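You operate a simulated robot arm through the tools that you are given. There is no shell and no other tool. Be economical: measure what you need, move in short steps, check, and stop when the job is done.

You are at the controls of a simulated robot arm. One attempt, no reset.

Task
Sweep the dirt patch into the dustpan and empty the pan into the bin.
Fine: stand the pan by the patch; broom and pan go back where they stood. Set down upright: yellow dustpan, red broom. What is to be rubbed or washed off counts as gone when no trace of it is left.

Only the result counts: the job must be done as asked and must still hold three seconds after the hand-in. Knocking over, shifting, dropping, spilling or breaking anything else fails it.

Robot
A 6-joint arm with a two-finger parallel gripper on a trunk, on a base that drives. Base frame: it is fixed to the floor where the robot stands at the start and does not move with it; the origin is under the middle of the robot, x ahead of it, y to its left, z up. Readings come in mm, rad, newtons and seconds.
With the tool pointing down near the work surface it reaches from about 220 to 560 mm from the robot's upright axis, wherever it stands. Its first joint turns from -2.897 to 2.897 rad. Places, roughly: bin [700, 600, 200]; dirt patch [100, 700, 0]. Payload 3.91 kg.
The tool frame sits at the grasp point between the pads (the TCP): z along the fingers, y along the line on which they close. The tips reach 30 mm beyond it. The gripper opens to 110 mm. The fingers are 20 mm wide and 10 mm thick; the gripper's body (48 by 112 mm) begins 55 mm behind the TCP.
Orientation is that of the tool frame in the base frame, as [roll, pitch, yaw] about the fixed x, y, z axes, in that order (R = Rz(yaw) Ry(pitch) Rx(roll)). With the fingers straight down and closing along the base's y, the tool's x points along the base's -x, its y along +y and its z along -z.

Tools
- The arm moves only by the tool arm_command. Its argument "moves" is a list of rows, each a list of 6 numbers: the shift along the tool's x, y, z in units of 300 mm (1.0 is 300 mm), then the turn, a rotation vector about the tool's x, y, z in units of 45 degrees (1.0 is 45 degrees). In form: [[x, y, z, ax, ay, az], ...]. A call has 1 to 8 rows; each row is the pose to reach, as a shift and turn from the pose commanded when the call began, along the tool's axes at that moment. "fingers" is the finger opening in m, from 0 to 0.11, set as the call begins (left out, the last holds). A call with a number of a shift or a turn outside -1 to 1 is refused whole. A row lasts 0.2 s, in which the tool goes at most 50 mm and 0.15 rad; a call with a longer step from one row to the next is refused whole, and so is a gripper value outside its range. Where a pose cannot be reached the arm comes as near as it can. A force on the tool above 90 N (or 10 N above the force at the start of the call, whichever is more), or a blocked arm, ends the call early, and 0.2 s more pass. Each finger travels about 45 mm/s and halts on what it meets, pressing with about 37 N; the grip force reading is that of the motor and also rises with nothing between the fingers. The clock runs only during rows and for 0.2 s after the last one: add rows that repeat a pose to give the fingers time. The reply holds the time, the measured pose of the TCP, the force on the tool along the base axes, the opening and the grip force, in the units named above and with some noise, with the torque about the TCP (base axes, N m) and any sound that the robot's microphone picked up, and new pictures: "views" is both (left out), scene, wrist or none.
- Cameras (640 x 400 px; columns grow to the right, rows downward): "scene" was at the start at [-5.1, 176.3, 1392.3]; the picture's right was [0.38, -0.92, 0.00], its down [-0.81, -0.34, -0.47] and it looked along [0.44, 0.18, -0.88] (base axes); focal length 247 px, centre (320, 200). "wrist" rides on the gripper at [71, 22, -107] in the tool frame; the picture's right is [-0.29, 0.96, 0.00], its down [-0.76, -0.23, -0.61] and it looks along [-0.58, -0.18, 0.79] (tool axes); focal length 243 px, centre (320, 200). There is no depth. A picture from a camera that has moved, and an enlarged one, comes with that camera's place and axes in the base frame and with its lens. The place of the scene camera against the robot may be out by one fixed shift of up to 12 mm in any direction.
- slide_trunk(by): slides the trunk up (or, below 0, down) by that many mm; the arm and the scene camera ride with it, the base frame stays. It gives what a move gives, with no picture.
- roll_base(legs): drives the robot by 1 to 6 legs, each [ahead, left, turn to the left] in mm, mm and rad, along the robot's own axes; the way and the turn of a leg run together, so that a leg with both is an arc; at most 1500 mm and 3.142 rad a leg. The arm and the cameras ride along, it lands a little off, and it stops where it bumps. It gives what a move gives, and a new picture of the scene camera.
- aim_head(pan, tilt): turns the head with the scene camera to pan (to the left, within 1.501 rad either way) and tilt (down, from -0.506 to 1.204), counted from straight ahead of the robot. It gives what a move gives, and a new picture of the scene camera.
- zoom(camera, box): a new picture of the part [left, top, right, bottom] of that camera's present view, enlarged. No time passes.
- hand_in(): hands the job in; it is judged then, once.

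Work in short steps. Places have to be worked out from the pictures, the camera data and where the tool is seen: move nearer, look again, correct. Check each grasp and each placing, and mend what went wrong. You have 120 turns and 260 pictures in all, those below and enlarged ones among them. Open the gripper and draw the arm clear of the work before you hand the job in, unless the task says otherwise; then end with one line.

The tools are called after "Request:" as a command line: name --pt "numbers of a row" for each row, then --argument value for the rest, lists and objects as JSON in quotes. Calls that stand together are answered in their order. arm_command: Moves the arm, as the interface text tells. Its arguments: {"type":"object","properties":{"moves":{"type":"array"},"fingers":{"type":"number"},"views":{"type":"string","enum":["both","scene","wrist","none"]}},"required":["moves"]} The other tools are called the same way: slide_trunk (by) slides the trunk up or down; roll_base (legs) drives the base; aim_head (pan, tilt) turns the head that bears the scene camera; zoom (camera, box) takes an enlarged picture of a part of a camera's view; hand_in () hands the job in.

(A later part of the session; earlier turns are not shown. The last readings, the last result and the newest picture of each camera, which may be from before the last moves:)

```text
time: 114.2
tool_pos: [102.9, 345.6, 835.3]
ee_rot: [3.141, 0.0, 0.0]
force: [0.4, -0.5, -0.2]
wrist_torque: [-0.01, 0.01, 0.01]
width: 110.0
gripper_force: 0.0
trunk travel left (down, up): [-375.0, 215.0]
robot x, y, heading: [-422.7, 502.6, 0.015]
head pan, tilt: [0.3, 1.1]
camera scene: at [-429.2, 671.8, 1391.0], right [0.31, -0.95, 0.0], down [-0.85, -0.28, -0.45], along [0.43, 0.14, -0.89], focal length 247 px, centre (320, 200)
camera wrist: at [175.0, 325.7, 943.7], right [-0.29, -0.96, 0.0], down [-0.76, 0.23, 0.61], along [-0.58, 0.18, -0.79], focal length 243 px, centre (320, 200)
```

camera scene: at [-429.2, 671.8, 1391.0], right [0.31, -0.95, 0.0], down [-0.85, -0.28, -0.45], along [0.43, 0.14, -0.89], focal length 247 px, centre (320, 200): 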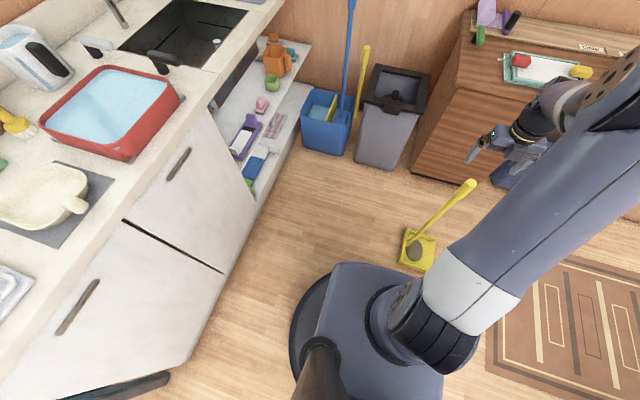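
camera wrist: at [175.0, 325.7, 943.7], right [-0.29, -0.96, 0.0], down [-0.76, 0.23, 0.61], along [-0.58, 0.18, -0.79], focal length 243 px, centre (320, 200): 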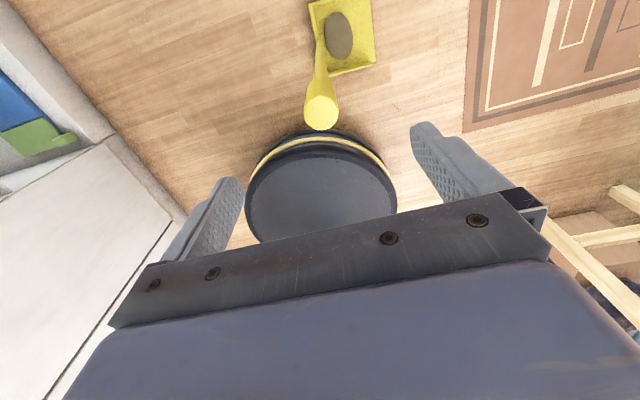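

The pan stands at (104, 345). For a low side grip I need the tool horizontal along +x, so I'll back the robot away and pitch the tool up at a safe height.

Request:
roll_base --legs '[[-110, -150, -0.012]]'

Request:
arm_command --pt "0 0 0 0 0.12 0" --pt "0 0 0 0 0.28 0" --pt "0 0 0 0 0.46 0" --pt "0 0 0 0 0.64 0" --pt "0 0 0 0 0.82 0" --pt "0 0 0 0 1.0 0" --pt "0 0 0 0 1.0 0" --views "none"

Request:
arm_command --pt "0 0 0 0 0.12 0" --pt "0 0 0 0 0.28 0" --pt "0 0 0 0 0.46 0" --pt "0 0 0 0 0.64 0" --pt "0 0 0 0 0.82 0" --pt "0 0 0 0 1.0 0" --pt "0 0 0 0 1.0 0" --views "both"

```text
time: 115.7
tool_pos: [-11.0, 189.5, 835.0]
ee_rot: [-3.141, 0.0, -0.009]
force: [-0.1, -0.4, 0.2]
wrist_torque: [0.03, -0.04, 0.0]
width: 110.0
gripper_force: 0.1
trunk travel left (down, up): [-375.0, 215.0]
robot x, y, heading: [-535.8, 348.1, 0.007]
head pan, tilt: [0.3, 1.1]
camera scene: at [-539.7, 519.5, 1391.0], right [0.3, -0.95, 0.0], down [-0.85, -0.27, -0.45], along [0.43, 0.14, -0.89], focal length 247 px, centre (320, 200)
```

scene: 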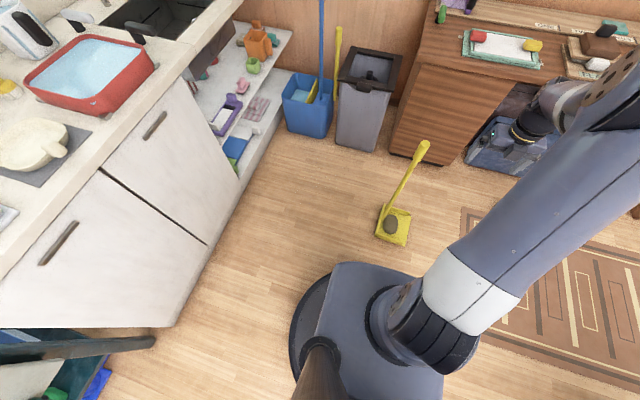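

```text
time: 117.3
tool_pos: [-11.6, 187.2, 835.0]
ee_rot: [3.141, -0.785, -0.011]
force: [-0.5, 0.2, 0.2]
wrist_torque: [0.0, 0.02, -0.01]
width: 110.1
gripper_force: 0.1
trunk travel left (down, up): [-375.0, 215.0]
robot x, y, heading: [-537.0, 349.6, 0.011]
head pan, tilt: [0.3, 1.1]
```

```text
time: 118.9
tool_pos: [-11.7, 187.5, 836.4]
ee_rot: [-2.273, -1.571, -0.878]
force: [-0.5, -0.3, -0.2]
wrist_torque: [-0.01, 0.01, 0.0]
width: 110.1
gripper_force: 0.1
trunk travel left (down, up): [-375.0, 215.0]
robot x, y, heading: [-538.8, 349.9, 0.006]
head pan, tilt: [0.3, 1.1]
camera scene: at [-539.7, 519.3, 1391.0], right [0.3, -0.95, 0.0], down [-0.85, -0.27, -0.45], along [0.43, 0.14, -0.89], focal length 247 px, centre (320, 200)
camera wrist: at [-117.8, 168.6, 908.2], right [-0.01, -0.96, -0.29], down [-0.61, 0.24, -0.76], along [0.8, 0.17, -0.58], focal length 243 px, centre (320, 200)
```

scene: 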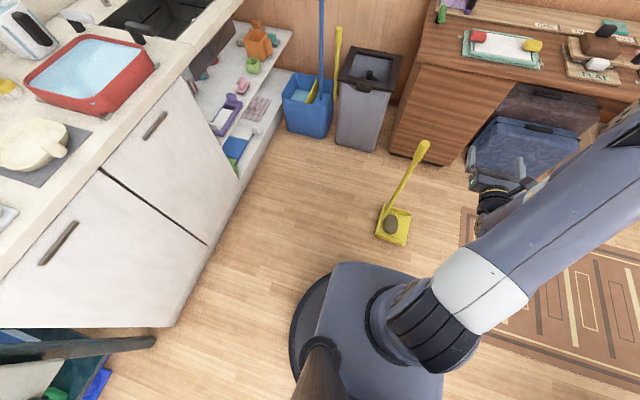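
wrist: 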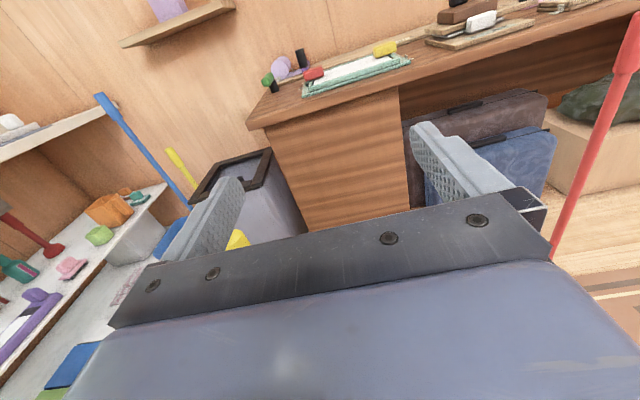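

The tool is horizontal with the camera on top. I'll lower the trunk 350 mm, then look.

Request:
slide_trunk --by -350

Request:
arm_command --pt "0 -0.13 0 0 0 0" --pt "0 -0.26 0 0 0 0" --pt "0 -0.4 0 0 0 0" --pt "0 -0.525 0 0 0 0" --pt "0 -0.525 0 0 0 0" --views "both"

```text
time: 122.3
tool_pos: [-11.1, 189.2, 486.4]
ee_rot: [2.916, -1.569, 0.216]
force: [-0.1, -0.7, 1.1]
wrist_torque: [-0.01, 0.0, -0.01]
width: 110.1
gripper_force: 0.1
trunk travel left (down, up): [-25.0, 565.0]
robot x, y, heading: [-535.5, 347.6, 0.004]
head pan, tilt: [0.3, 1.1]
```

```text
time: 123.5
tool_pos: [-20.1, 276.0, 484.6]
ee_rot: [-0.101, -1.57, -3.04]
force: [-0.1, -0.8, 0.2]
wrist_torque: [0.0, -0.03, -0.02]
width: 110.1
gripper_force: 0.1
out of reach, approached as far as the arm can: row 3, 4, 5
trunk travel left (down, up): [-25.0, 565.0]
robot x, y, heading: [-529.6, 348.3, 0.008]
head pan, tilt: [0.3, 1.1]
camera scene: at [-539.9, 519.4, 1041.0], right [0.3, -0.95, 0.0], down [-0.85, -0.27, -0.45], along [0.43, 0.14, -0.89], focal length 247 px, centre (320, 200)
camera wrist: at [-126.4, 256.2, 557.0], right [0.0, -0.96, -0.29], down [-0.61, 0.23, -0.76], along [0.79, 0.17, -0.58], focal length 243 px, centre (320, 200)
```

scene: 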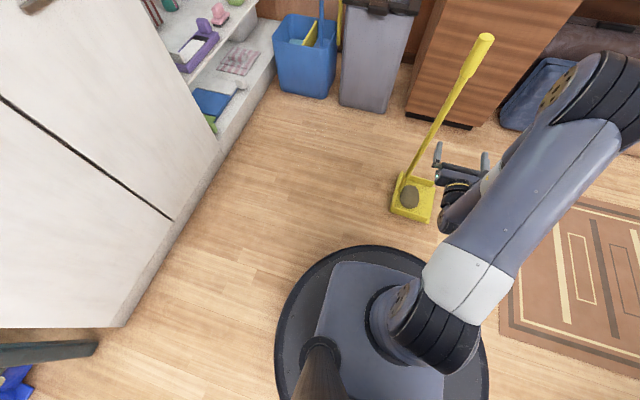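
wrist: 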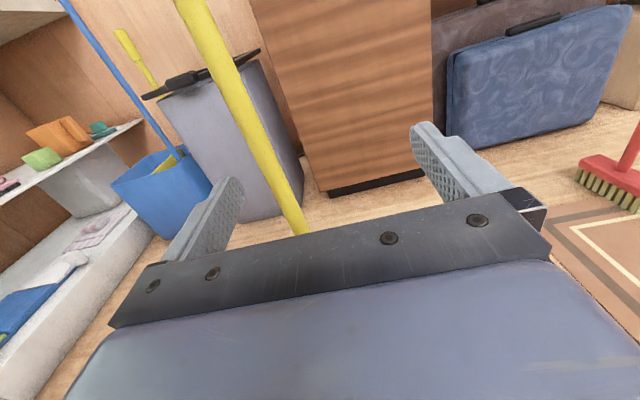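

At this radius the arm is at its inner limit with a horizontal tool, so I'll push forward 50 mm and see where it lands.

Request:
arm_command --pt "0 0 0.1 0 0 0" --pt "0 0 0.17 0 0 0" --pt "0 0 0.17 0 0 0" --views "none"

```text
time: 124.3
tool_pos: [29.3, 264.2, 488.0]
ee_rot: [2.897, -1.568, 0.244]
force: [0.0, 0.1, 0.4]
wrist_torque: [0.01, 0.02, 0.01]
width: 110.0
gripper_force: 0.0
out of reach, approached as far as the arm can: row 1, 2, 3
trunk travel left (down, up): [-25.0, 565.0]
robot x, y, heading: [-532.0, 345.9, 0.006]
head pan, tilt: [0.3, 1.1]
```

The limit is on the lateral side, so I'll bring the arm back to the right of the robot and shift the robot left instead.

Request:
arm_command --pt "0 0.15 0 0 0 0" --pt "0 0.3 -0.05 0 0 0" --pt "0 0.45 -0.1 0 0 0" --pt "0 0.5 -0.17 0 0 0" --pt "0 0.5 -0.17 0 0 0" --views "none"

Request:
roll_base --legs '[[-20, 160, 0.0]]'

```text
time: 125.5
tool_pos: [-23.0, 111.9, 486.7]
ee_rot: [-0.09, -1.57, -3.06]
force: [-0.1, -0.3, -1.1]
wrist_torque: [-0.01, -0.03, -0.01]
width: 109.8
gripper_force: 0.0
trunk travel left (down, up): [-25.0, 565.0]
robot x, y, heading: [-535.3, 349.1, 0.009]
head pan, tilt: [0.3, 1.1]
```

```text
time: 127.0
tool_pos: [-45.0, 274.7, 487.2]
ee_rot: [-0.277, -1.57, -2.872]
force: [0.8, -1.0, -0.5]
wrist_torque: [0.0, 0.04, -0.02]
width: 110.2
gripper_force: 0.2
trunk travel left (down, up): [-25.0, 565.0]
robot x, y, heading: [-552.3, 512.8, 0.009]
head pan, tilt: [0.3, 1.1]
camera scene: at [-561.3, 681.8, 1041.0], right [0.3, -0.95, 0.0], down [-0.85, -0.27, -0.45], along [0.43, 0.14, -0.89], focal length 247 px, centre (320, 200)
```

scene: 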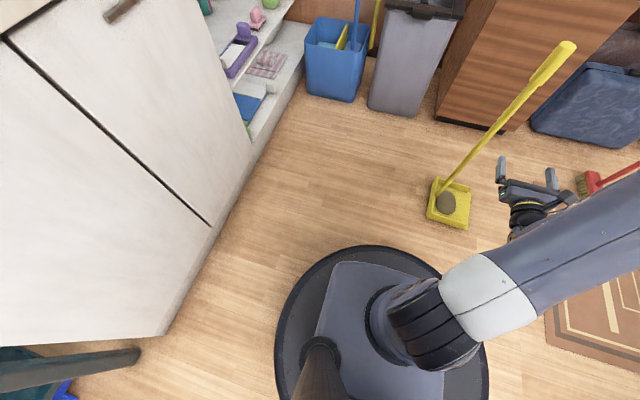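

Now I'll move to y=345 and descend to z≈200 behind the handle.

Request:
arm_command --pt "0 -0.12 0 0 0 0" --pt "0 -0.235 0 0 0 0" --pt "-0.15 -0.235 0 0 0 0" --pt "-0.3 -0.235 0 0 0 0" --pt "-0.45 -0.235 0 0 0 0" --pt "-0.6 -0.235 0 0 0 0" --pt "-0.75 -0.235 0 0 0 0" --pt "-0.75 -0.235 0 0 0 0" --views "both"

```text
time: 128.8
tool_pos: [-44.6, 348.2, 264.6]
ee_rot: [-1.416, -1.569, -1.731]
force: [-0.5, -0.1, -0.4]
wrist_torque: [0.04, 0.02, -0.06]
width: 110.0
gripper_force: 0.1
trunk travel left (down, up): [-25.0, 565.0]
robot x, y, heading: [-557.5, 512.0, 0.012]
head pan, tilt: [0.3, 1.1]
camera scene: at [-561.3, 681.8, 1041.0], right [0.3, -0.95, 0.0], down [-0.85, -0.27, -0.45], along [0.43, 0.14, -0.89], focal length 247 px, centre (320, 200)
camera wrist: at [-152.6, 328.8, 336.8], right [-0.01, -0.96, -0.29], down [-0.61, 0.23, -0.76], along [0.8, 0.17, -0.58], focal length 243 px, centre (320, 200)
```

scene: 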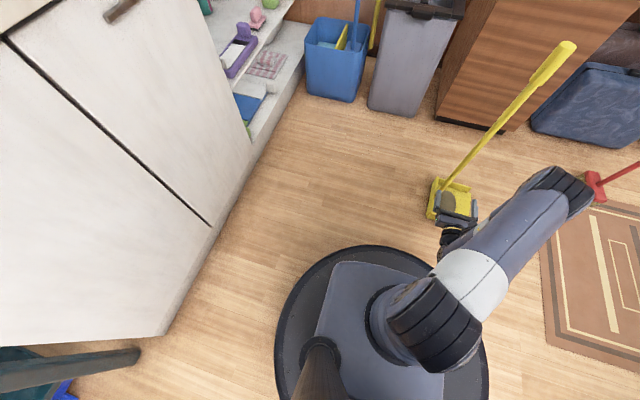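
wrist: 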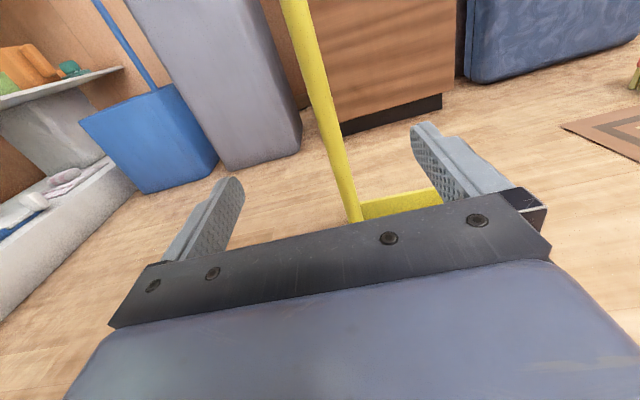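

The handle is lined up at y≈346. I'll lower to z≈203 and move forward most of the way.

Request:
arm_command --pt "-0.1 0 0 0 0 0" --pt "-0.205 0 0 0 0 0" --pt "-0.205 0 0.12 0 0 0" --pt "-0.205 0 0.24 0 0 0" --pt "-0.205 0 0.36 0 0 0" --pt "-0.205 0 0.36 0 0 0" --views "wrist"

```text
time: 130.2
tool_pos: [64.0, 345.9, 201.4]
ee_rot: [-2.837, -1.568, -0.311]
force: [-0.5, 0.0, 1.1]
wrist_torque: [-0.01, -0.03, -0.01]
width: 109.9
gripper_force: 0.2
trunk travel left (down, up): [-25.0, 565.0]
robot x, y, heading: [-559.5, 510.8, 0.013]
head pan, tilt: [0.3, 1.1]
camera wrist: at [-42.5, 327.0, 273.1], right [-0.01, -0.96, -0.29], down [-0.61, 0.24, -0.76], along [0.79, 0.17, -0.58], focal length 243 px, centre (320, 200)
```

wrist: 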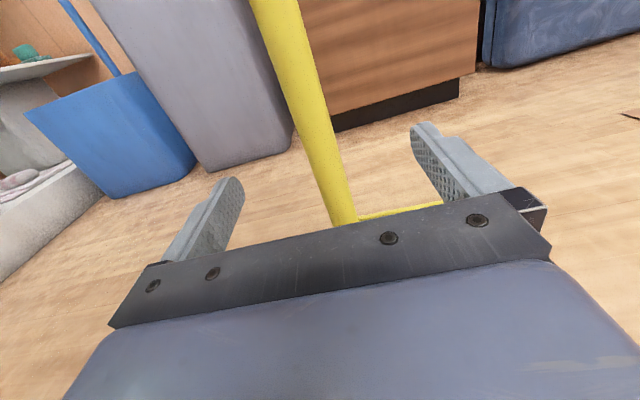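

Handle centred; I'll advance 40 mm and close.

Request:
arm_command --pt "0 0 0.07 0 0 0" --pt "0 0 0.135 0 0 0" --pt "0 0 0.135 0 0 0" --views "none"

Request:
arm_command --pt "0 0 0 0 0 0" --pt "0 0 0 0 0 0" --pt "0 0 0 0 0 0" --pt "0 0 0 0 0 0" --pt "0 0 0 0 0 0" --pt "0 0 0 0 0 0" --pt "0 0 0 0 0 0" --fingers 0.0 --views "wrist"

```text
time: 131.0
tool_pos: [105.6, 345.9, 200.8]
ee_rot: [-0.382, -1.57, -2.765]
force: [-0.1, -0.2, -0.6]
wrist_torque: [0.03, 0.0, 0.01]
width: 110.2
gripper_force: 0.1
trunk travel left (down, up): [-25.0, 565.0]
robot x, y, heading: [-557.3, 510.4, 0.006]
head pan, tilt: [0.3, 1.1]
```

```text
time: 132.6
tool_pos: [104.5, 345.5, 201.3]
ee_rot: [-3.138, -1.571, -0.011]
force: [-0.9, -0.1, 0.4]
wrist_torque: [0.42, 0.03, 0.04]
width: 21.1
gripper_force: 37.0
trunk travel left (down, up): [-25.0, 565.0]
robot x, y, heading: [-556.6, 514.1, 0.01]
head pan, tilt: [0.3, 1.1]
camera wrist: at [-1.6, 326.5, 273.4], right [-0.01, -0.96, -0.29], down [-0.61, 0.23, -0.76], along [0.79, 0.17, -0.58], focal length 243 px, centre (320, 200)
```

wrist: 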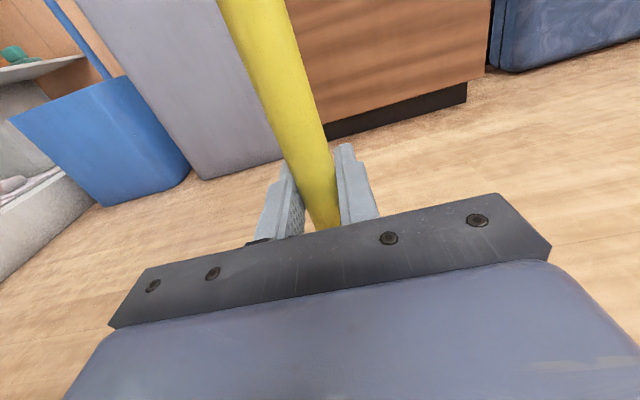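

Gripped at 21 mm width. I'll lift 45 mm and check that it stays level.

Request:
arm_command --pt "0.05 0 0 0 0 0" --pt "0.1 0 0 0 0 0" --pt "0.15 0 0 0 0 0" --pt "0.15 0 0 0 0 0" --views "both"

Request:
zoom --camera "scene" --box '[400, 20, 592, 240]'

```text
time: 133.6
tool_pos: [106.3, 346.6, 244.6]
ee_rot: [-3.049, -1.568, -0.097]
force: [0.6, 1.7, -6.3]
wrist_torque: [0.51, -0.03, -0.01]
width: 21.3
gripper_force: 37.1
trunk travel left (down, up): [-25.0, 565.0]
robot x, y, heading: [-554.3, 511.7, 0.013]
head pan, tilt: [0.3, 1.1]
camera scene: at [-560.9, 681.7, 1041.0], right [0.3, -0.95, 0.0], down [-0.85, -0.27, -0.45], along [0.43, 0.14, -0.89], focal length 247 px, centre (320, 200)
camera wrist: at [-0.6, 326.0, 317.7], right [-0.01, -0.96, -0.29], down [-0.61, 0.23, -0.76], along [0.79, 0.17, -0.58], focal length 243 px, centre (320, 200)
```

scene: 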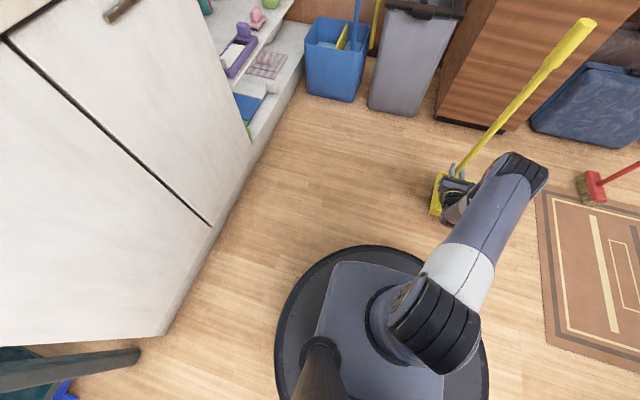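
wrist: 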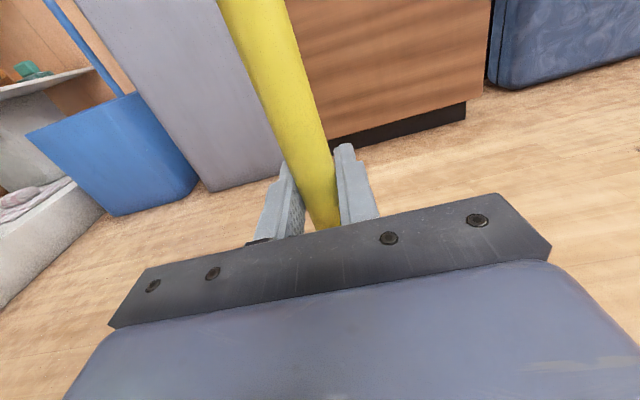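

```text
1.82 times, centred on (496, 130) of scene
camera zoom: at [-560.9, 681.7, 1041.0], right [0.3, -0.95, 0.0], down [-0.85, -0.27, -0.45], along [0.43, 0.14, -0.89], focal length 450 px, centre (0, 327)
```

zoom: 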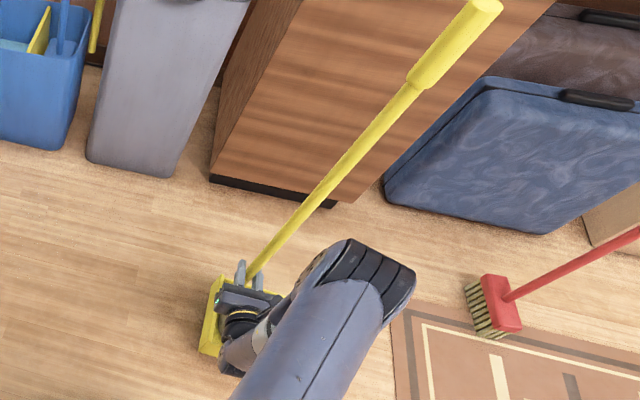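

The pan is held firmly. I'll raise the trunk 520 mm so the pan clears the bin rim, then take a look toward the bin and wall shelf.

Request:
slide_trunk --by 520

Request:
roll_base --legs '[[0, 338, -0.01]]'

Request:
aim_head --pan -0.1 --tilt 0.6

```text
refused: 520 is not a number from -400 to 400
```

```text
time: 135.8
tool_pos: [102.5, 663.7, 245.3]
ee_rot: [-3.064, -1.57, -0.105]
force: [-0.1, 0.3, -5.8]
wrist_torque: [0.48, -0.05, 0.03]
width: 21.0
gripper_force: 36.5
trunk travel left (down, up): [-25.0, 565.0]
robot x, y, heading: [-557.4, 843.1, -0.01]
head pan, tilt: [0.3, 1.1]
camera scene: at [-557.0, 1013.2, 1041.0], right [0.28, -0.96, 0.0], down [-0.85, -0.25, -0.45], along [0.43, 0.13, -0.89], focal length 247 px, centre (320, 200)
```

scene: 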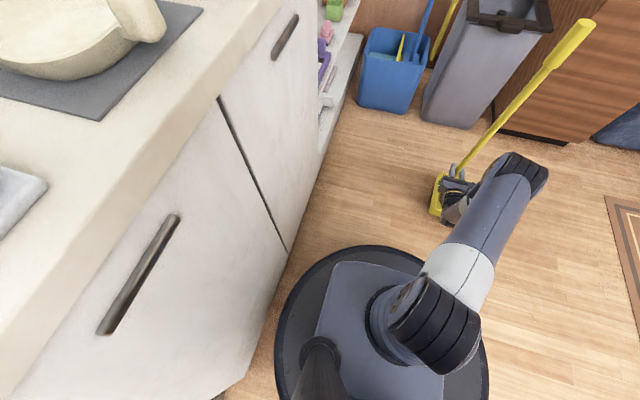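

```text
time: 136.7
tool_pos: [103.2, 663.5, 244.0]
ee_rot: [-3.021, -1.569, -0.146]
force: [0.8, -0.3, -5.9]
wrist_torque: [0.56, -0.01, -0.05]
width: 21.1
gripper_force: 37.3
trunk travel left (down, up): [-25.0, 565.0]
robot x, y, heading: [-554.5, 844.7, -0.012]
head pan, tilt: [-0.099, 0.6]
camera scene: at [-529.7, 985.5, 1079.5], right [-0.11, -0.99, 0.0], down [-0.56, 0.06, -0.82], along [0.82, -0.09, -0.57], focal length 247 px, centre (320, 200)
```

scene: 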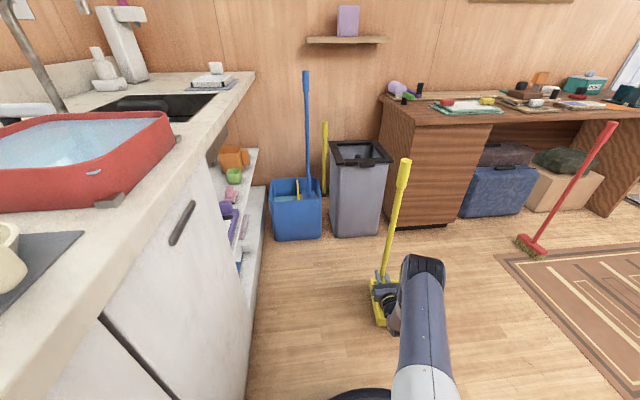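

A great frontal view. I'll zoom on the bin and the shelf to measure, and raise the trunk by 400 + 120.

Request:
zoom --camera "scene" --box '[280, 20, 440, 240]'

Request:
slide_trunk --by 400

Request:
slide_trunk --by 120

Request:
zoom --camera "scene" --box '[260, 120, 460, 320]'

```text
1.82 times, centred on (360, 130) of scene
camera zoom: at [-529.7, 985.5, 1079.5], right [-0.11, -0.99, 0.0], down [-0.56, 0.06, -0.82], along [0.82, -0.09, -0.57], focal length 450 px, centre (247, 327)
```

zoom: 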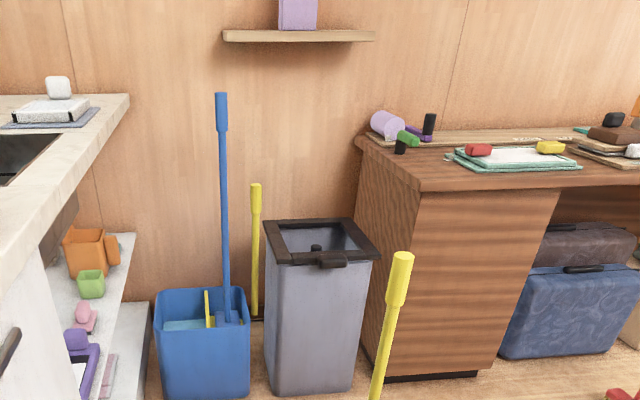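

```text
time: 140.5
tool_pos: [103.2, 664.1, 645.3]
ee_rot: [-3.003, -1.569, -0.164]
force: [-0.3, -1.2, -7.2]
wrist_torque: [-0.49, -0.06, 0.0]
width: 21.0
gripper_force: 37.0
trunk travel left (down, up): [-425.0, 165.0]
robot x, y, heading: [-553.7, 840.3, -0.01]
head pan, tilt: [-0.099, 0.6]
```

```text
time: 142.0
tool_pos: [102.4, 664.2, 764.5]
ee_rot: [-3.042, -1.57, -0.128]
force: [-0.3, 0.1, -6.8]
wrist_torque: [0.51, -0.09, 0.04]
width: 21.0
gripper_force: 36.3
trunk travel left (down, up): [-545.0, 45.0]
robot x, y, heading: [-555.3, 844.3, -0.014]
head pan, tilt: [-0.099, 0.6]
```

```text
2.00 times, centred on (360, 220) of scene
camera zoom: at [-529.3, 985.3, 1599.6], right [-0.11, -0.99, 0.0], down [-0.56, 0.06, -0.82], along [0.82, -0.09, -0.57], focal length 495 px, centre (240, 160)
```

zoom: 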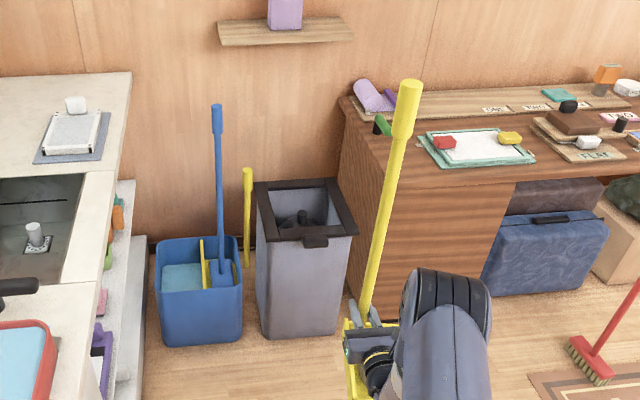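

Bin rim: x 590–890, y 480–768, z≈510. The desk corner is at (560, 425, 710), the shelf is safely back at x≈965, and the mop handles are at y≥825. I'll raise the trunk 40 more and drive in with the pan level at about (740, 670).

Request:
slide_trunk --by 40

Request:
roll_base --legs '[[400, 5, 0.01]]'

```text
time: 142.8
tool_pos: [103.3, 664.8, 804.5]
ee_rot: [-2.966, -1.569, -0.203]
force: [0.1, 0.7, -7.1]
wrist_torque: [0.52, -0.09, 0.03]
width: 20.6
gripper_force: 36.9
trunk travel left (down, up): [-585.0, 5.0]
robot x, y, heading: [-556.3, 838.2, -0.013]
head pan, tilt: [-0.099, 0.6]
```

```text
time: 145.3
tool_pos: [503.4, 664.8, 804.1]
ee_rot: [-2.992, -1.57, -0.177]
force: [-0.7, -0.5, -6.0]
wrist_torque: [0.27, -0.15, -0.05]
width: 19.8
gripper_force: 37.0
trunk travel left (down, up): [-585.0, 5.0]
robot x, y, heading: [-157.9, 846.9, -0.012]
head pan, tilt: [-0.099, 0.6]
camera scene: at [-128.5, 986.0, 1639.6], right [-0.11, -0.99, 0.0], down [-0.56, 0.06, -0.82], along [0.82, -0.09, -0.57], focal length 247 px, centre (320, 200)
```

scene: 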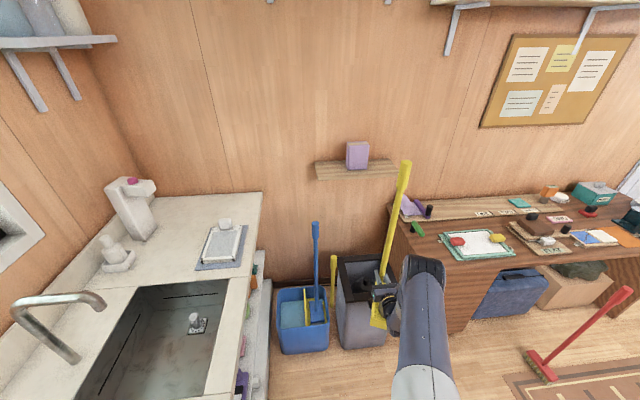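

Grip width changed slightly, so I'll check the pan with close views before the last stretch.

Request:
zoom --camera "scene" --box '[320, 150, 480, 350]'

Request:
zoom --camera "wrist" --box '[0, 0, 640, 400]'

```text
2.00 times, centred on (400, 250) of scene
camera zoom: at [-128.5, 986.0, 1639.6], right [-0.11, -0.99, 0.0], down [-0.56, 0.06, -0.82], along [0.82, -0.09, -0.57], focal length 495 px, centre (160, 100)
```

zoom: 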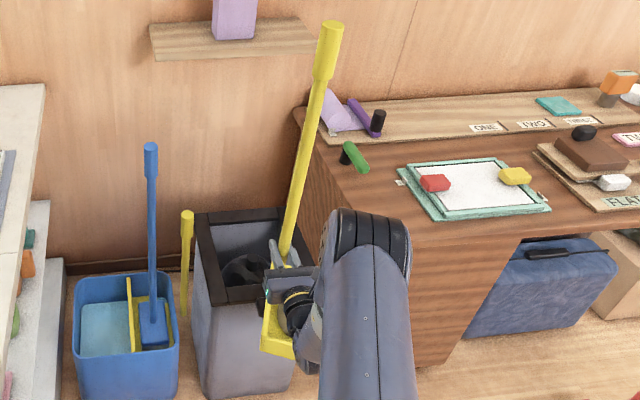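

```text
1.00 times, centred on (320, 200) of wrist
camera zoom: at [397.5, 647.6, 877.4], right [-0.03, -0.96, -0.29], down [-0.6, 0.25, -0.76], along [0.8, 0.16, -0.58], focal length 243 px, centre (320, 200)
```

zoom: 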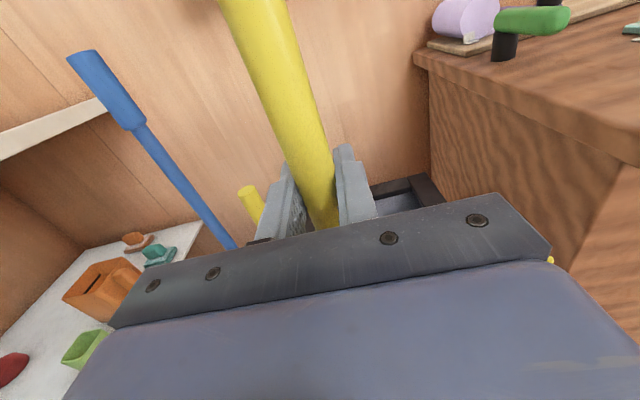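

The handle is upright; at most the pan has yawed slightly about it, which is harmless here. I'll drive the remaining 237 mm.

Request:
roll_base --legs '[[120, 2, 0.0], [117, 2, 0.0]]'

Request:
zoom --camera "scene" --box '[320, 180, 480, 400]'

```text
time: 147.4
tool_pos: [747.8, 667.3, 803.7]
ee_rot: [-2.952, -1.57, -0.212]
force: [-0.2, 0.1, -6.4]
wrist_torque: [0.28, -0.08, -0.01]
width: 19.9
gripper_force: 36.8
trunk travel left (down, up): [-585.0, 5.0]
robot x, y, heading: [90.0, 845.6, -0.009]
head pan, tilt: [-0.099, 0.6]
camera scene: at [114.9, 987.7, 1639.6], right [-0.11, -0.99, 0.0], down [-0.56, 0.06, -0.82], along [0.82, -0.09, -0.57], focal length 247 px, centre (320, 200)
```

scene: 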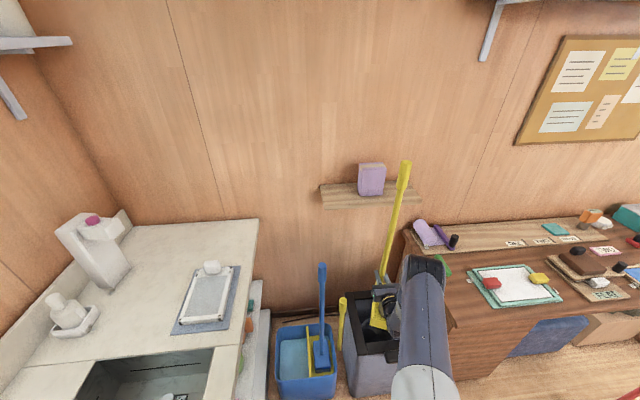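

```text
1.82 times, centred on (400, 290) of scene
camera zoom: at [114.9, 987.7, 1639.6], right [-0.11, -0.99, 0.0], down [-0.56, 0.06, -0.82], along [0.82, -0.09, -0.57], focal length 450 px, centre (174, 36)
```

zoom: 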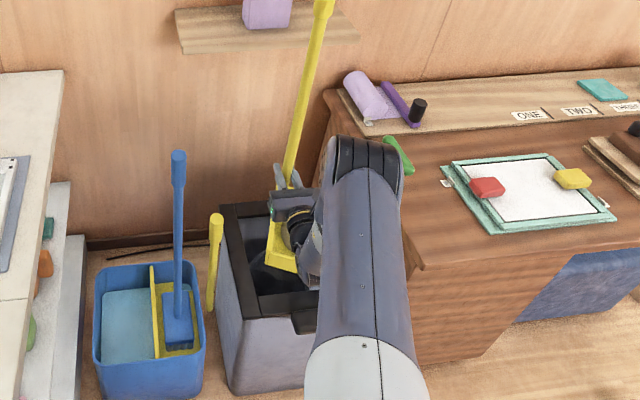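

The pan is over the bin. First tilt: 30° about the tool axis while shifting y slightly, then check.

Request:
arm_command --pt "0 0.01 0 0 0 0.1" --pt "0 0.02 0 0 0 0.2" --pt "0 0.03 0 0 0 0.3" --pt "0 0.04 0 0 0 0.42" --pt "0 0.05 0 0 0 0.54" --pt "0 0.067 0 0 0 0.667" --pt "0 0.067 0 0 0 0.667" --views "scene"

Request:
zoom --camera "scene" --box '[320, 180, 480, 400]'

```text
time: 149.0
tool_pos: [746.1, 648.2, 805.2]
ee_rot: [-1.576, -1.045, -1.593]
force: [0.5, -1.4, -6.2]
wrist_torque: [-0.05, -0.11, 0.01]
width: 20.1
gripper_force: 37.4
trunk travel left (down, up): [-585.0, 5.0]
robot x, y, heading: [90.9, 840.4, -0.01]
head pan, tilt: [-0.099, 0.6]
camera scene: at [114.6, 987.7, 1639.6], right [-0.11, -0.99, 0.0], down [-0.56, 0.06, -0.82], along [0.82, -0.09, -0.57], focal length 247 px, centre (320, 200)
```

scene: 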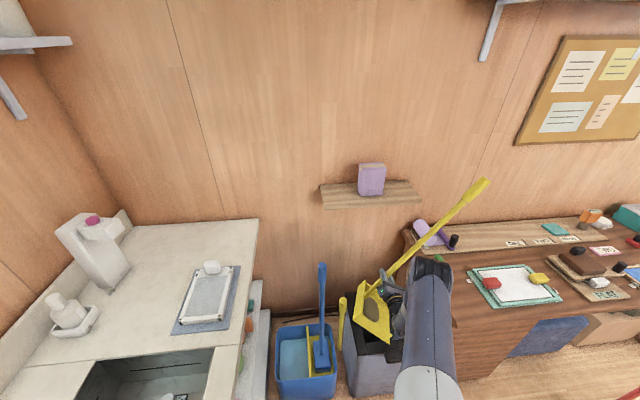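

```text
1.82 times, centred on (400, 290) of scene
camera zoom: at [114.6, 987.7, 1639.6], right [-0.11, -0.99, 0.0], down [-0.56, 0.06, -0.82], along [0.82, -0.09, -0.57], focal length 450 px, centre (174, 36)
```

zoom: 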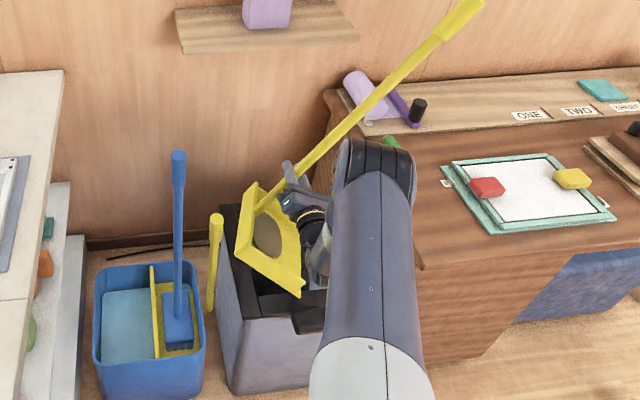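

It's tilting well, though the pan is yawed so its lip corner sits near the front rim. I'll shift 40 mm further over the bin first, before tilting more.

Request:
arm_command --pt "0 0 0.05 0 0 0" --pt "0 0 0.1 0 0 0" --pt "0 0 0.15 0 0 0" --pt "0 0 0.15 0 0 0" --views "none"

Request:
zoom --camera "scene" --box '[340, 260, 440, 360]'

```text
time: 150.0
tool_pos: [793.3, 647.8, 803.7]
ee_rot: [-1.576, -1.046, -1.593]
force: [0.8, 0.0, -5.5]
wrist_torque: [-0.05, -0.07, -0.04]
width: 19.9
gripper_force: 37.4
trunk travel left (down, up): [-585.0, 5.0]
robot x, y, heading: [93.8, 840.6, -0.011]
head pan, tilt: [-0.099, 0.6]
```

```text
4.00 times, centred on (390, 310) of scene
camera zoom: at [114.8, 987.7, 1639.6], right [-0.11, -0.99, 0.0], down [-0.56, 0.06, -0.82], along [0.82, -0.09, -0.57], focal length 990 px, centre (40, -240)
```

zoom: 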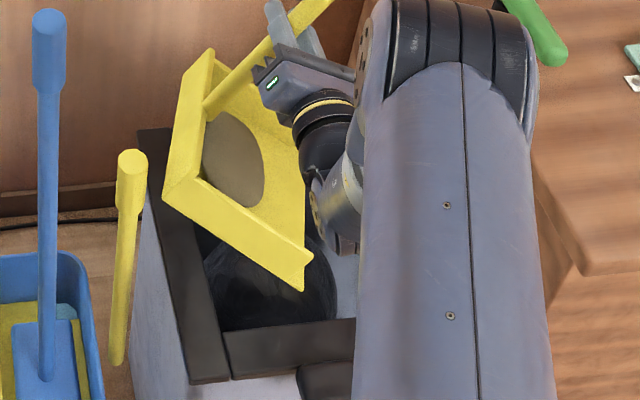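

The pan is well over the bin opening. I'll tilt on to 60°, keeping the lip over the opening.

Request:
arm_command --pt "0.02 0.04 0 0 0 0.1" --pt "0.045 0.08 0 0 0 0.21" --pt "0.07 0.12 0 0 0 0.32" --pt "0.095 0.165 0 0 0 0.44" --pt "0.12 0.21 0 0 0 0.56" --pt "0.145 0.25 0 0 0 0.667" --pt "0.145 0.25 0 0 0 0.667" --views "none"

Request:
zoom --camera "scene" --box '[320, 180, 480, 380]'

```text
time: 151.6
tool_pos: [789.3, 558.5, 804.1]
ee_rot: [-1.574, -0.522, -1.594]
force: [0.0, -0.4, -6.2]
wrist_torque: [-0.36, -0.1, 0.01]
width: 20.0
gripper_force: 37.1
trunk travel left (down, up): [-585.0, 5.0]
robot x, y, heading: [91.5, 845.2, -0.009]
head pan, tilt: [-0.099, 0.6]
```

```text
2.00 times, centred on (400, 280) of scene
camera zoom: at [114.7, 987.6, 1639.6], right [-0.11, -0.99, 0.0], down [-0.56, 0.06, -0.82], along [0.82, -0.09, -0.57], focal length 495 px, centre (160, 40)
```

zoom: 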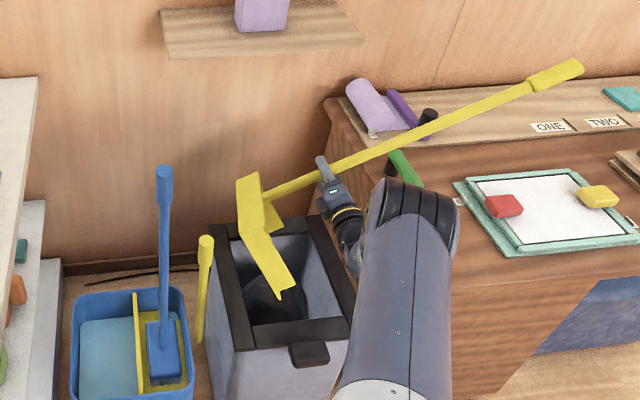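

At 60° the pan is inside the opening. I'll go on to 80° with a small shift to make sure it empties.

Request:
arm_command --pt "0.02 0.01 0 0 0 0.1" --pt "0.045 0.025 0 0 0 0.2" --pt "0.065 0.04 0 0 0 0.32" --pt "0.087 0.05 0 0 0 0.444" --pt "0.087 0.05 0 0 0 0.444" --pt "0.087 0.05 0 0 0 0.444" --views "wrist"

Request:
zoom --camera "scene" --box '[320, 180, 480, 380]'

```text
time: 153.0
tool_pos: [790.1, 528.7, 804.2]
ee_rot: [-1.572, -0.174, -1.594]
force: [-0.2, -0.1, -5.9]
wrist_torque: [-0.52, -0.03, -0.01]
width: 20.0
gripper_force: 36.9
trunk travel left (down, up): [-585.0, 5.0]
robot x, y, heading: [91.1, 844.6, -0.009]
head pan, tilt: [-0.099, 0.6]
camera wrist: at [681.6, 459.3, 796.8], right [0.0, 0.12, -0.99], down [-0.59, 0.8, 0.1], along [0.81, 0.58, 0.07], focal length 243 px, centre (320, 200)
```

wrist: 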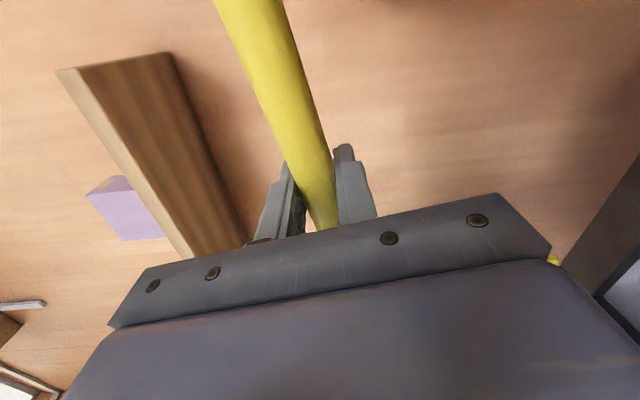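

```text
2.00 times, centred on (400, 280) of scene
camera zoom: at [114.7, 987.7, 1639.6], right [-0.11, -0.99, 0.0], down [-0.56, 0.06, -0.82], along [0.82, -0.09, -0.57], focal length 495 px, centre (160, 40)
```

zoom: 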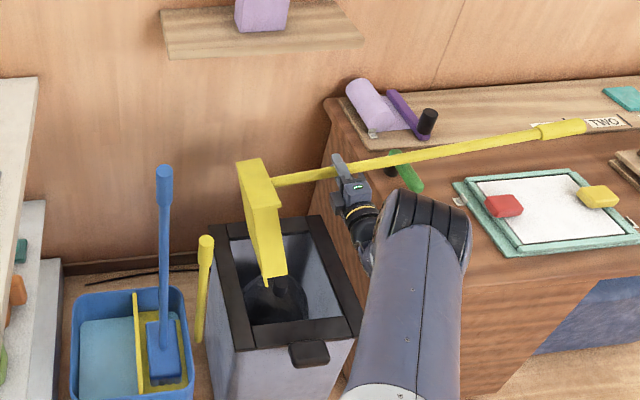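

I'll roll back to about 30° the same way and look inside the pan.

Request:
arm_command --pt "-0.03 -0.005 0 0 0 -0.12" --pt "-0.06 -0.012 0 0 0 -0.26" --pt "-0.1 -0.018 0 0 0 -0.4" --pt "-0.16 -0.028 0 0 0 -0.55" --pt "-0.22 -0.039 0 0 0 -0.7" --pt "-0.3 -0.053 0 0 0 -0.85" --pt "-0.37 -0.065 0 0 0 -1.0" --pt "-0.37 -0.065 0 0 0 -1.0" --views "none"

Request:
zoom --camera "scene" --box '[340, 240, 440, 340]'

```text
time: 154.8
tool_pos: [791.9, 643.5, 805.0]
ee_rot: [-1.575, -0.96, -1.593]
force: [0.5, 0.5, -6.4]
wrist_torque: [-0.11, -0.12, -0.01]
width: 20.0
gripper_force: 36.9
trunk travel left (down, up): [-585.0, 5.0]
robot x, y, heading: [88.2, 845.4, -0.009]
head pan, tilt: [-0.099, 0.6]
```

```text
4.00 times, centred on (390, 290) of scene
camera zoom: at [114.7, 987.9, 1639.6], right [-0.11, -0.99, 0.0], down [-0.56, 0.06, -0.82], along [0.82, -0.09, -0.57], focal length 990 px, centre (40, -160)
```

zoom: 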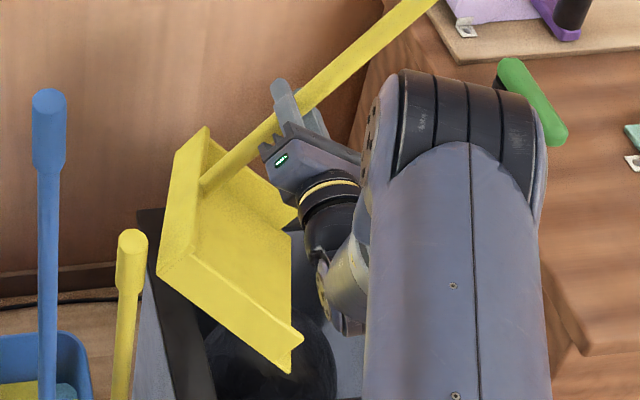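

The pan is empty. I'll bring it upright and back away from the bin.

Request:
arm_command --pt "-0.01 -0.015 0 0 0 -0.13" --pt "-0.02 -0.03 0 0 0 -0.26" --pt "-0.03 -0.045 0 0 0 -0.39" --pt "-0.038 -0.055 0 0 0 -0.52" --pt "-0.038 -0.055 0 0 0 -0.65" --pt "-0.038 -0.055 0 0 0 -0.78" --pt "-0.038 -0.055 0 0 0 -0.78" --views "none"

Request:
roll_base --legs '[[-300, 0, 0], [-340, 0, 0.01]]'

Request:
aim_head --pan 0.1 --tilt 1.0

```text
time: 156.4
tool_pos: [792.8, 664.6, 804.4]
ee_rot: [2.397, -1.568, 0.719]
force: [0.6, -0.1, -5.7]
wrist_torque: [0.3, -0.1, 0.01]
width: 20.0
gripper_force: 36.8
trunk travel left (down, up): [-585.0, 5.0]
robot x, y, heading: [85.6, 846.3, -0.01]
head pan, tilt: [-0.099, 0.6]
```

```text
time: 160.3
tool_pos: [150.6, 675.0, 805.2]
ee_rot: [2.702, -1.567, 0.43]
force: [-0.9, 0.2, -6.5]
wrist_torque: [0.26, -0.14, -0.03]
width: 19.9
gripper_force: 37.2
trunk travel left (down, up): [-585.0, 5.0]
robot x, y, heading: [-556.1, 846.5, 0.01]
head pan, tilt: [-0.099, 0.6]
camera scene: at [-531.8, 989.2, 1639.6], right [-0.09, -1.0, 0.0], down [-0.56, 0.05, -0.82], along [0.82, -0.08, -0.57], focal length 247 px, centre (320, 200)
```

scene: 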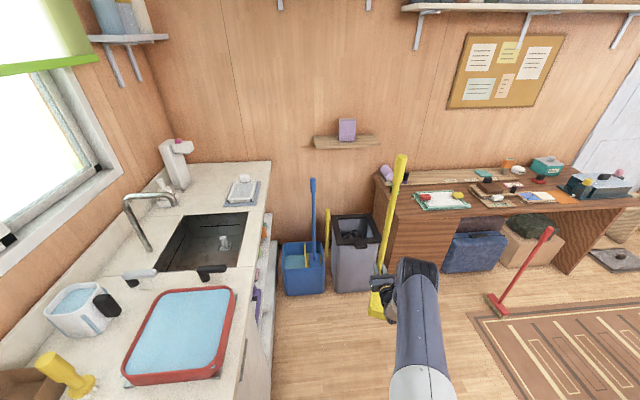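

```text
time: 161.2
tool_pos: [149.8, 676.0, 804.4]
ee_rot: [2.813, -1.568, 0.319]
force: [0.1, 0.1, -6.7]
wrist_torque: [0.26, -0.1, 0.05]
width: 19.8
gripper_force: 37.1
trunk travel left (down, up): [-585.0, 5.0]
robot x, y, heading: [-554.7, 845.3, 0.007]
head pan, tilt: [0.099, 1.0]
camera scene: at [-550.4, 1004.8, 1607.6], right [0.11, -0.99, 0.0], down [-0.84, -0.09, -0.54], along [0.54, 0.06, -0.84], focal length 247 px, centre (320, 200)
```

scene: 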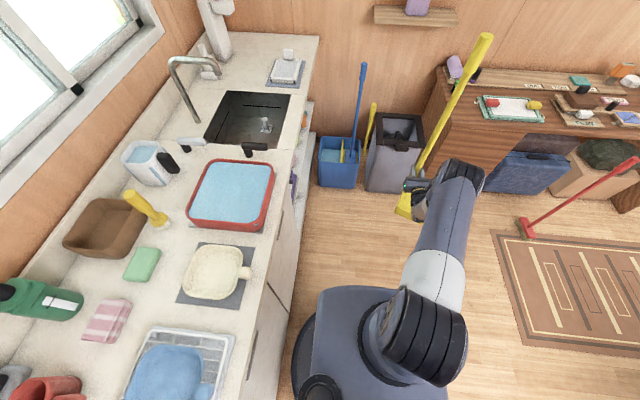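

Now I'll lower the trunk to set the pan down here for the re-grip.

Request:
slide_trunk --by -400

Request:
slide_trunk --by -165

Request:
arm_command --pt "-0.05 0 0 0 0 0" --pt "-0.09 0 0 0 0 0" --pt "-0.11 0 0 0 0 0" --pt "-0.11 0 0 0 0 0" --views "both"

```text
time: 165.0
tool_pos: [151.6, 675.4, 403.4]
ee_rot: [2.778, -1.57, 0.356]
force: [1.0, 0.7, -5.8]
wrist_torque: [0.28, -0.1, 0.02]
width: 19.9
gripper_force: 37.1
trunk travel left (down, up): [-185.0, 405.0]
robot x, y, heading: [-555.3, 845.3, 0.003]
head pan, tilt: [0.099, 1.0]
```

```text
time: 166.9
tool_pos: [150.8, 676.1, 238.5]
ee_rot: [2.749, -1.568, 0.383]
force: [-0.5, 0.2, -6.1]
wrist_torque: [0.21, -0.15, 0.01]
width: 20.0
gripper_force: 37.1
trunk travel left (down, up): [-20.0, 570.0]
robot x, y, heading: [-556.3, 850.0, 0.013]
head pan, tilt: [0.099, 1.0]
```

```text
time: 167.9
tool_pos: [151.4, 677.1, 208.9]
ee_rot: [0.61, -1.568, 2.521]
force: [-0.3, 0.9, 9.4]
wrist_torque: [0.12, 0.93, -0.01]
width: 19.8
gripper_force: 36.6
trunk travel left (down, up): [-20.0, 570.0]
robot x, y, heading: [-554.2, 844.0, 0.003]
head pan, tilt: [0.099, 1.0]
camera scene: at [-551.6, 1005.1, 1042.8], right [0.11, -0.99, 0.0], down [-0.84, -0.09, -0.54], along [0.54, 0.06, -0.84], focal length 247 px, centre (320, 200)
camera wrist: at [44.5, 656.9, 280.9], right [-0.01, -0.96, -0.29], down [-0.6, 0.23, -0.76], along [0.8, 0.17, -0.58], focal length 243 px, centre (320, 200)
```

scene: 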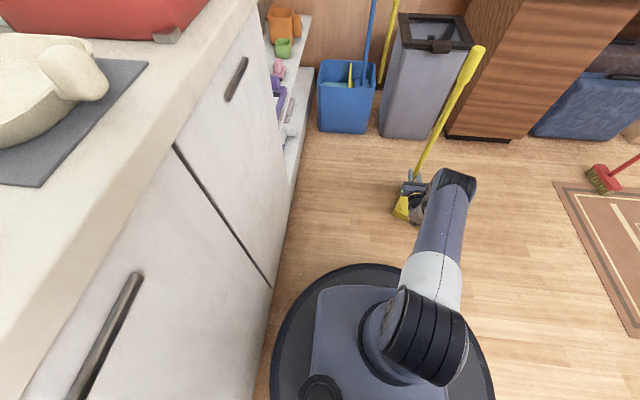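
wrist: 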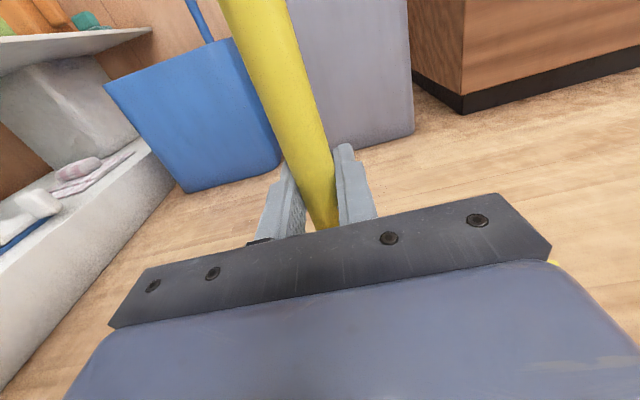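

Contact at z≈209 with a slight tilt. I'll ease down a little more, then release and back off.

Request:
arm_command --pt "-0.006 0 0 0 0 0" --pt "-0.012 0 0 0 0 0" --pt "-0.012 0 0 0 0 0" --views "none"

Request:
arm_command --pt "0 0 0 0 0 0" --pt "0 0 0 0 0 0" --pt "0 0 0 0 0 0" --pt "0 0 0 0 0 0" --pt "0 0 0 0 0 0" --pt "0 0 0 0 0 0" --fingers 0.11 --views "wrist"

```text
time: 168.7
tool_pos: [152.2, 674.8, 207.5]
ee_rot: [0.349, -1.563, 2.785]
force: [4.5, 4.1, 27.7]
wrist_torque: [0.33, -0.05, -0.09]
width: 20.3
gripper_force: 37.2
trunk travel left (down, up): [-20.0, 570.0]
robot x, y, heading: [-552.5, 844.9, 0.007]
head pan, tilt: [0.099, 1.0]
```

```text
time: 170.1
tool_pos: [150.0, 675.9, 203.2]
ee_rot: [2.565, -1.568, 0.568]
force: [0.1, 0.1, 0.4]
wrist_torque: [-0.04, -0.02, 0.01]
width: 110.0
gripper_force: 0.0
trunk travel left (down, up): [-20.0, 570.0]
robot x, y, heading: [-552.0, 849.2, 0.005]
head pan, tilt: [0.099, 1.0]
camera wrist: at [43.8, 656.7, 275.0], right [-0.01, -0.96, -0.29], down [-0.61, 0.24, -0.76], along [0.79, 0.17, -0.58], focal length 243 px, centre (320, 200)
```

wrist: 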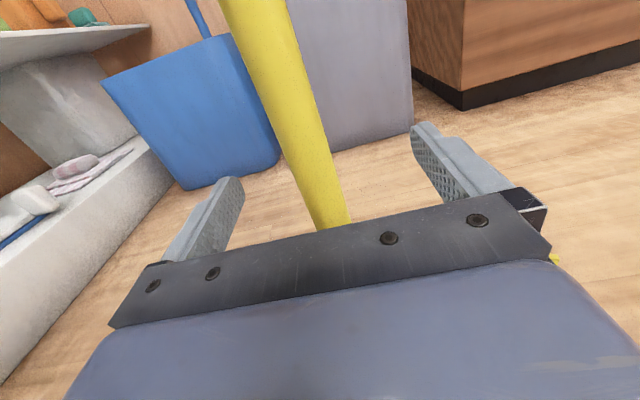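

Released and standing. I'll retract, raise the trunk, and go up before re-pitching the tool down.

Request:
arm_command --pt "0 0 -0.1 0 0 0" --pt "0 0 -0.22 0 0 0" --pt "0 0 -0.34 0 0 0" --pt "0 0 -0.45 0 0 0" --pt "0 0 -0.45 0 0 0" --views "none"

Request:
slide_trunk --by 355

Request:
arm_command --pt "0.14 0 0 0 0 0" --pt "0.28 0 0 0 0 0" --pt "0.42 0 0 0 0 0" --pt "0.56 0 0 0 0 0" --pt "0.7 0 0 0 0 0" --pt "0.84 0 0 0 0 0" --pt "0.98 0 0 0 0 0" --pt "0.98 0 0 0 0 0" --views "scene"

```text
time: 171.3
tool_pos: [15.9, 679.9, 204.8]
ee_rot: [2.484, -1.569, 0.649]
force: [-0.1, -0.2, 0.5]
wrist_torque: [0.0, 0.03, 0.02]
width: 109.9
gripper_force: 0.0
trunk travel left (down, up): [-20.0, 570.0]
robot x, y, heading: [-553.9, 846.7, 0.004]
head pan, tilt: [0.099, 1.0]
```

```text
time: 174.8
tool_pos: [14.9, 679.3, 559.9]
ee_rot: [2.601, -1.57, 0.534]
force: [0.8, 0.2, -0.5]
wrist_torque: [0.0, 0.0, 0.04]
width: 110.1
gripper_force: 0.0
trunk travel left (down, up): [-375.0, 215.0]
robot x, y, heading: [-550.9, 849.3, 0.013]
head pan, tilt: [0.099, 1.0]
```

```text
time: 176.6
tool_pos: [10.9, 679.2, 855.3]
ee_rot: [2.706, -1.567, 0.427]
force: [0.5, -0.2, -0.7]
wrist_torque: [-0.01, 0.05, -0.02]
width: 109.6
gripper_force: 0.0
trunk travel left (down, up): [-375.0, 215.0]
robot x, y, heading: [-553.2, 847.5, 0.008]
head pan, tilt: [0.099, 1.0]
camera scene: at [-551.3, 1005.1, 1397.6], right [0.11, -0.99, 0.0], down [-0.84, -0.09, -0.54], along [0.54, 0.06, -0.84], focal length 247 px, centre (320, 200)
```

scene: 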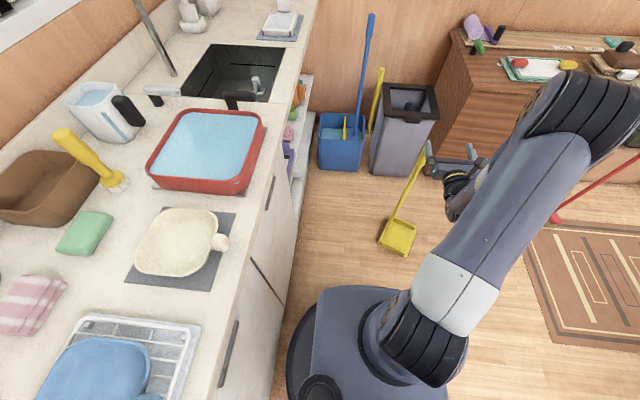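

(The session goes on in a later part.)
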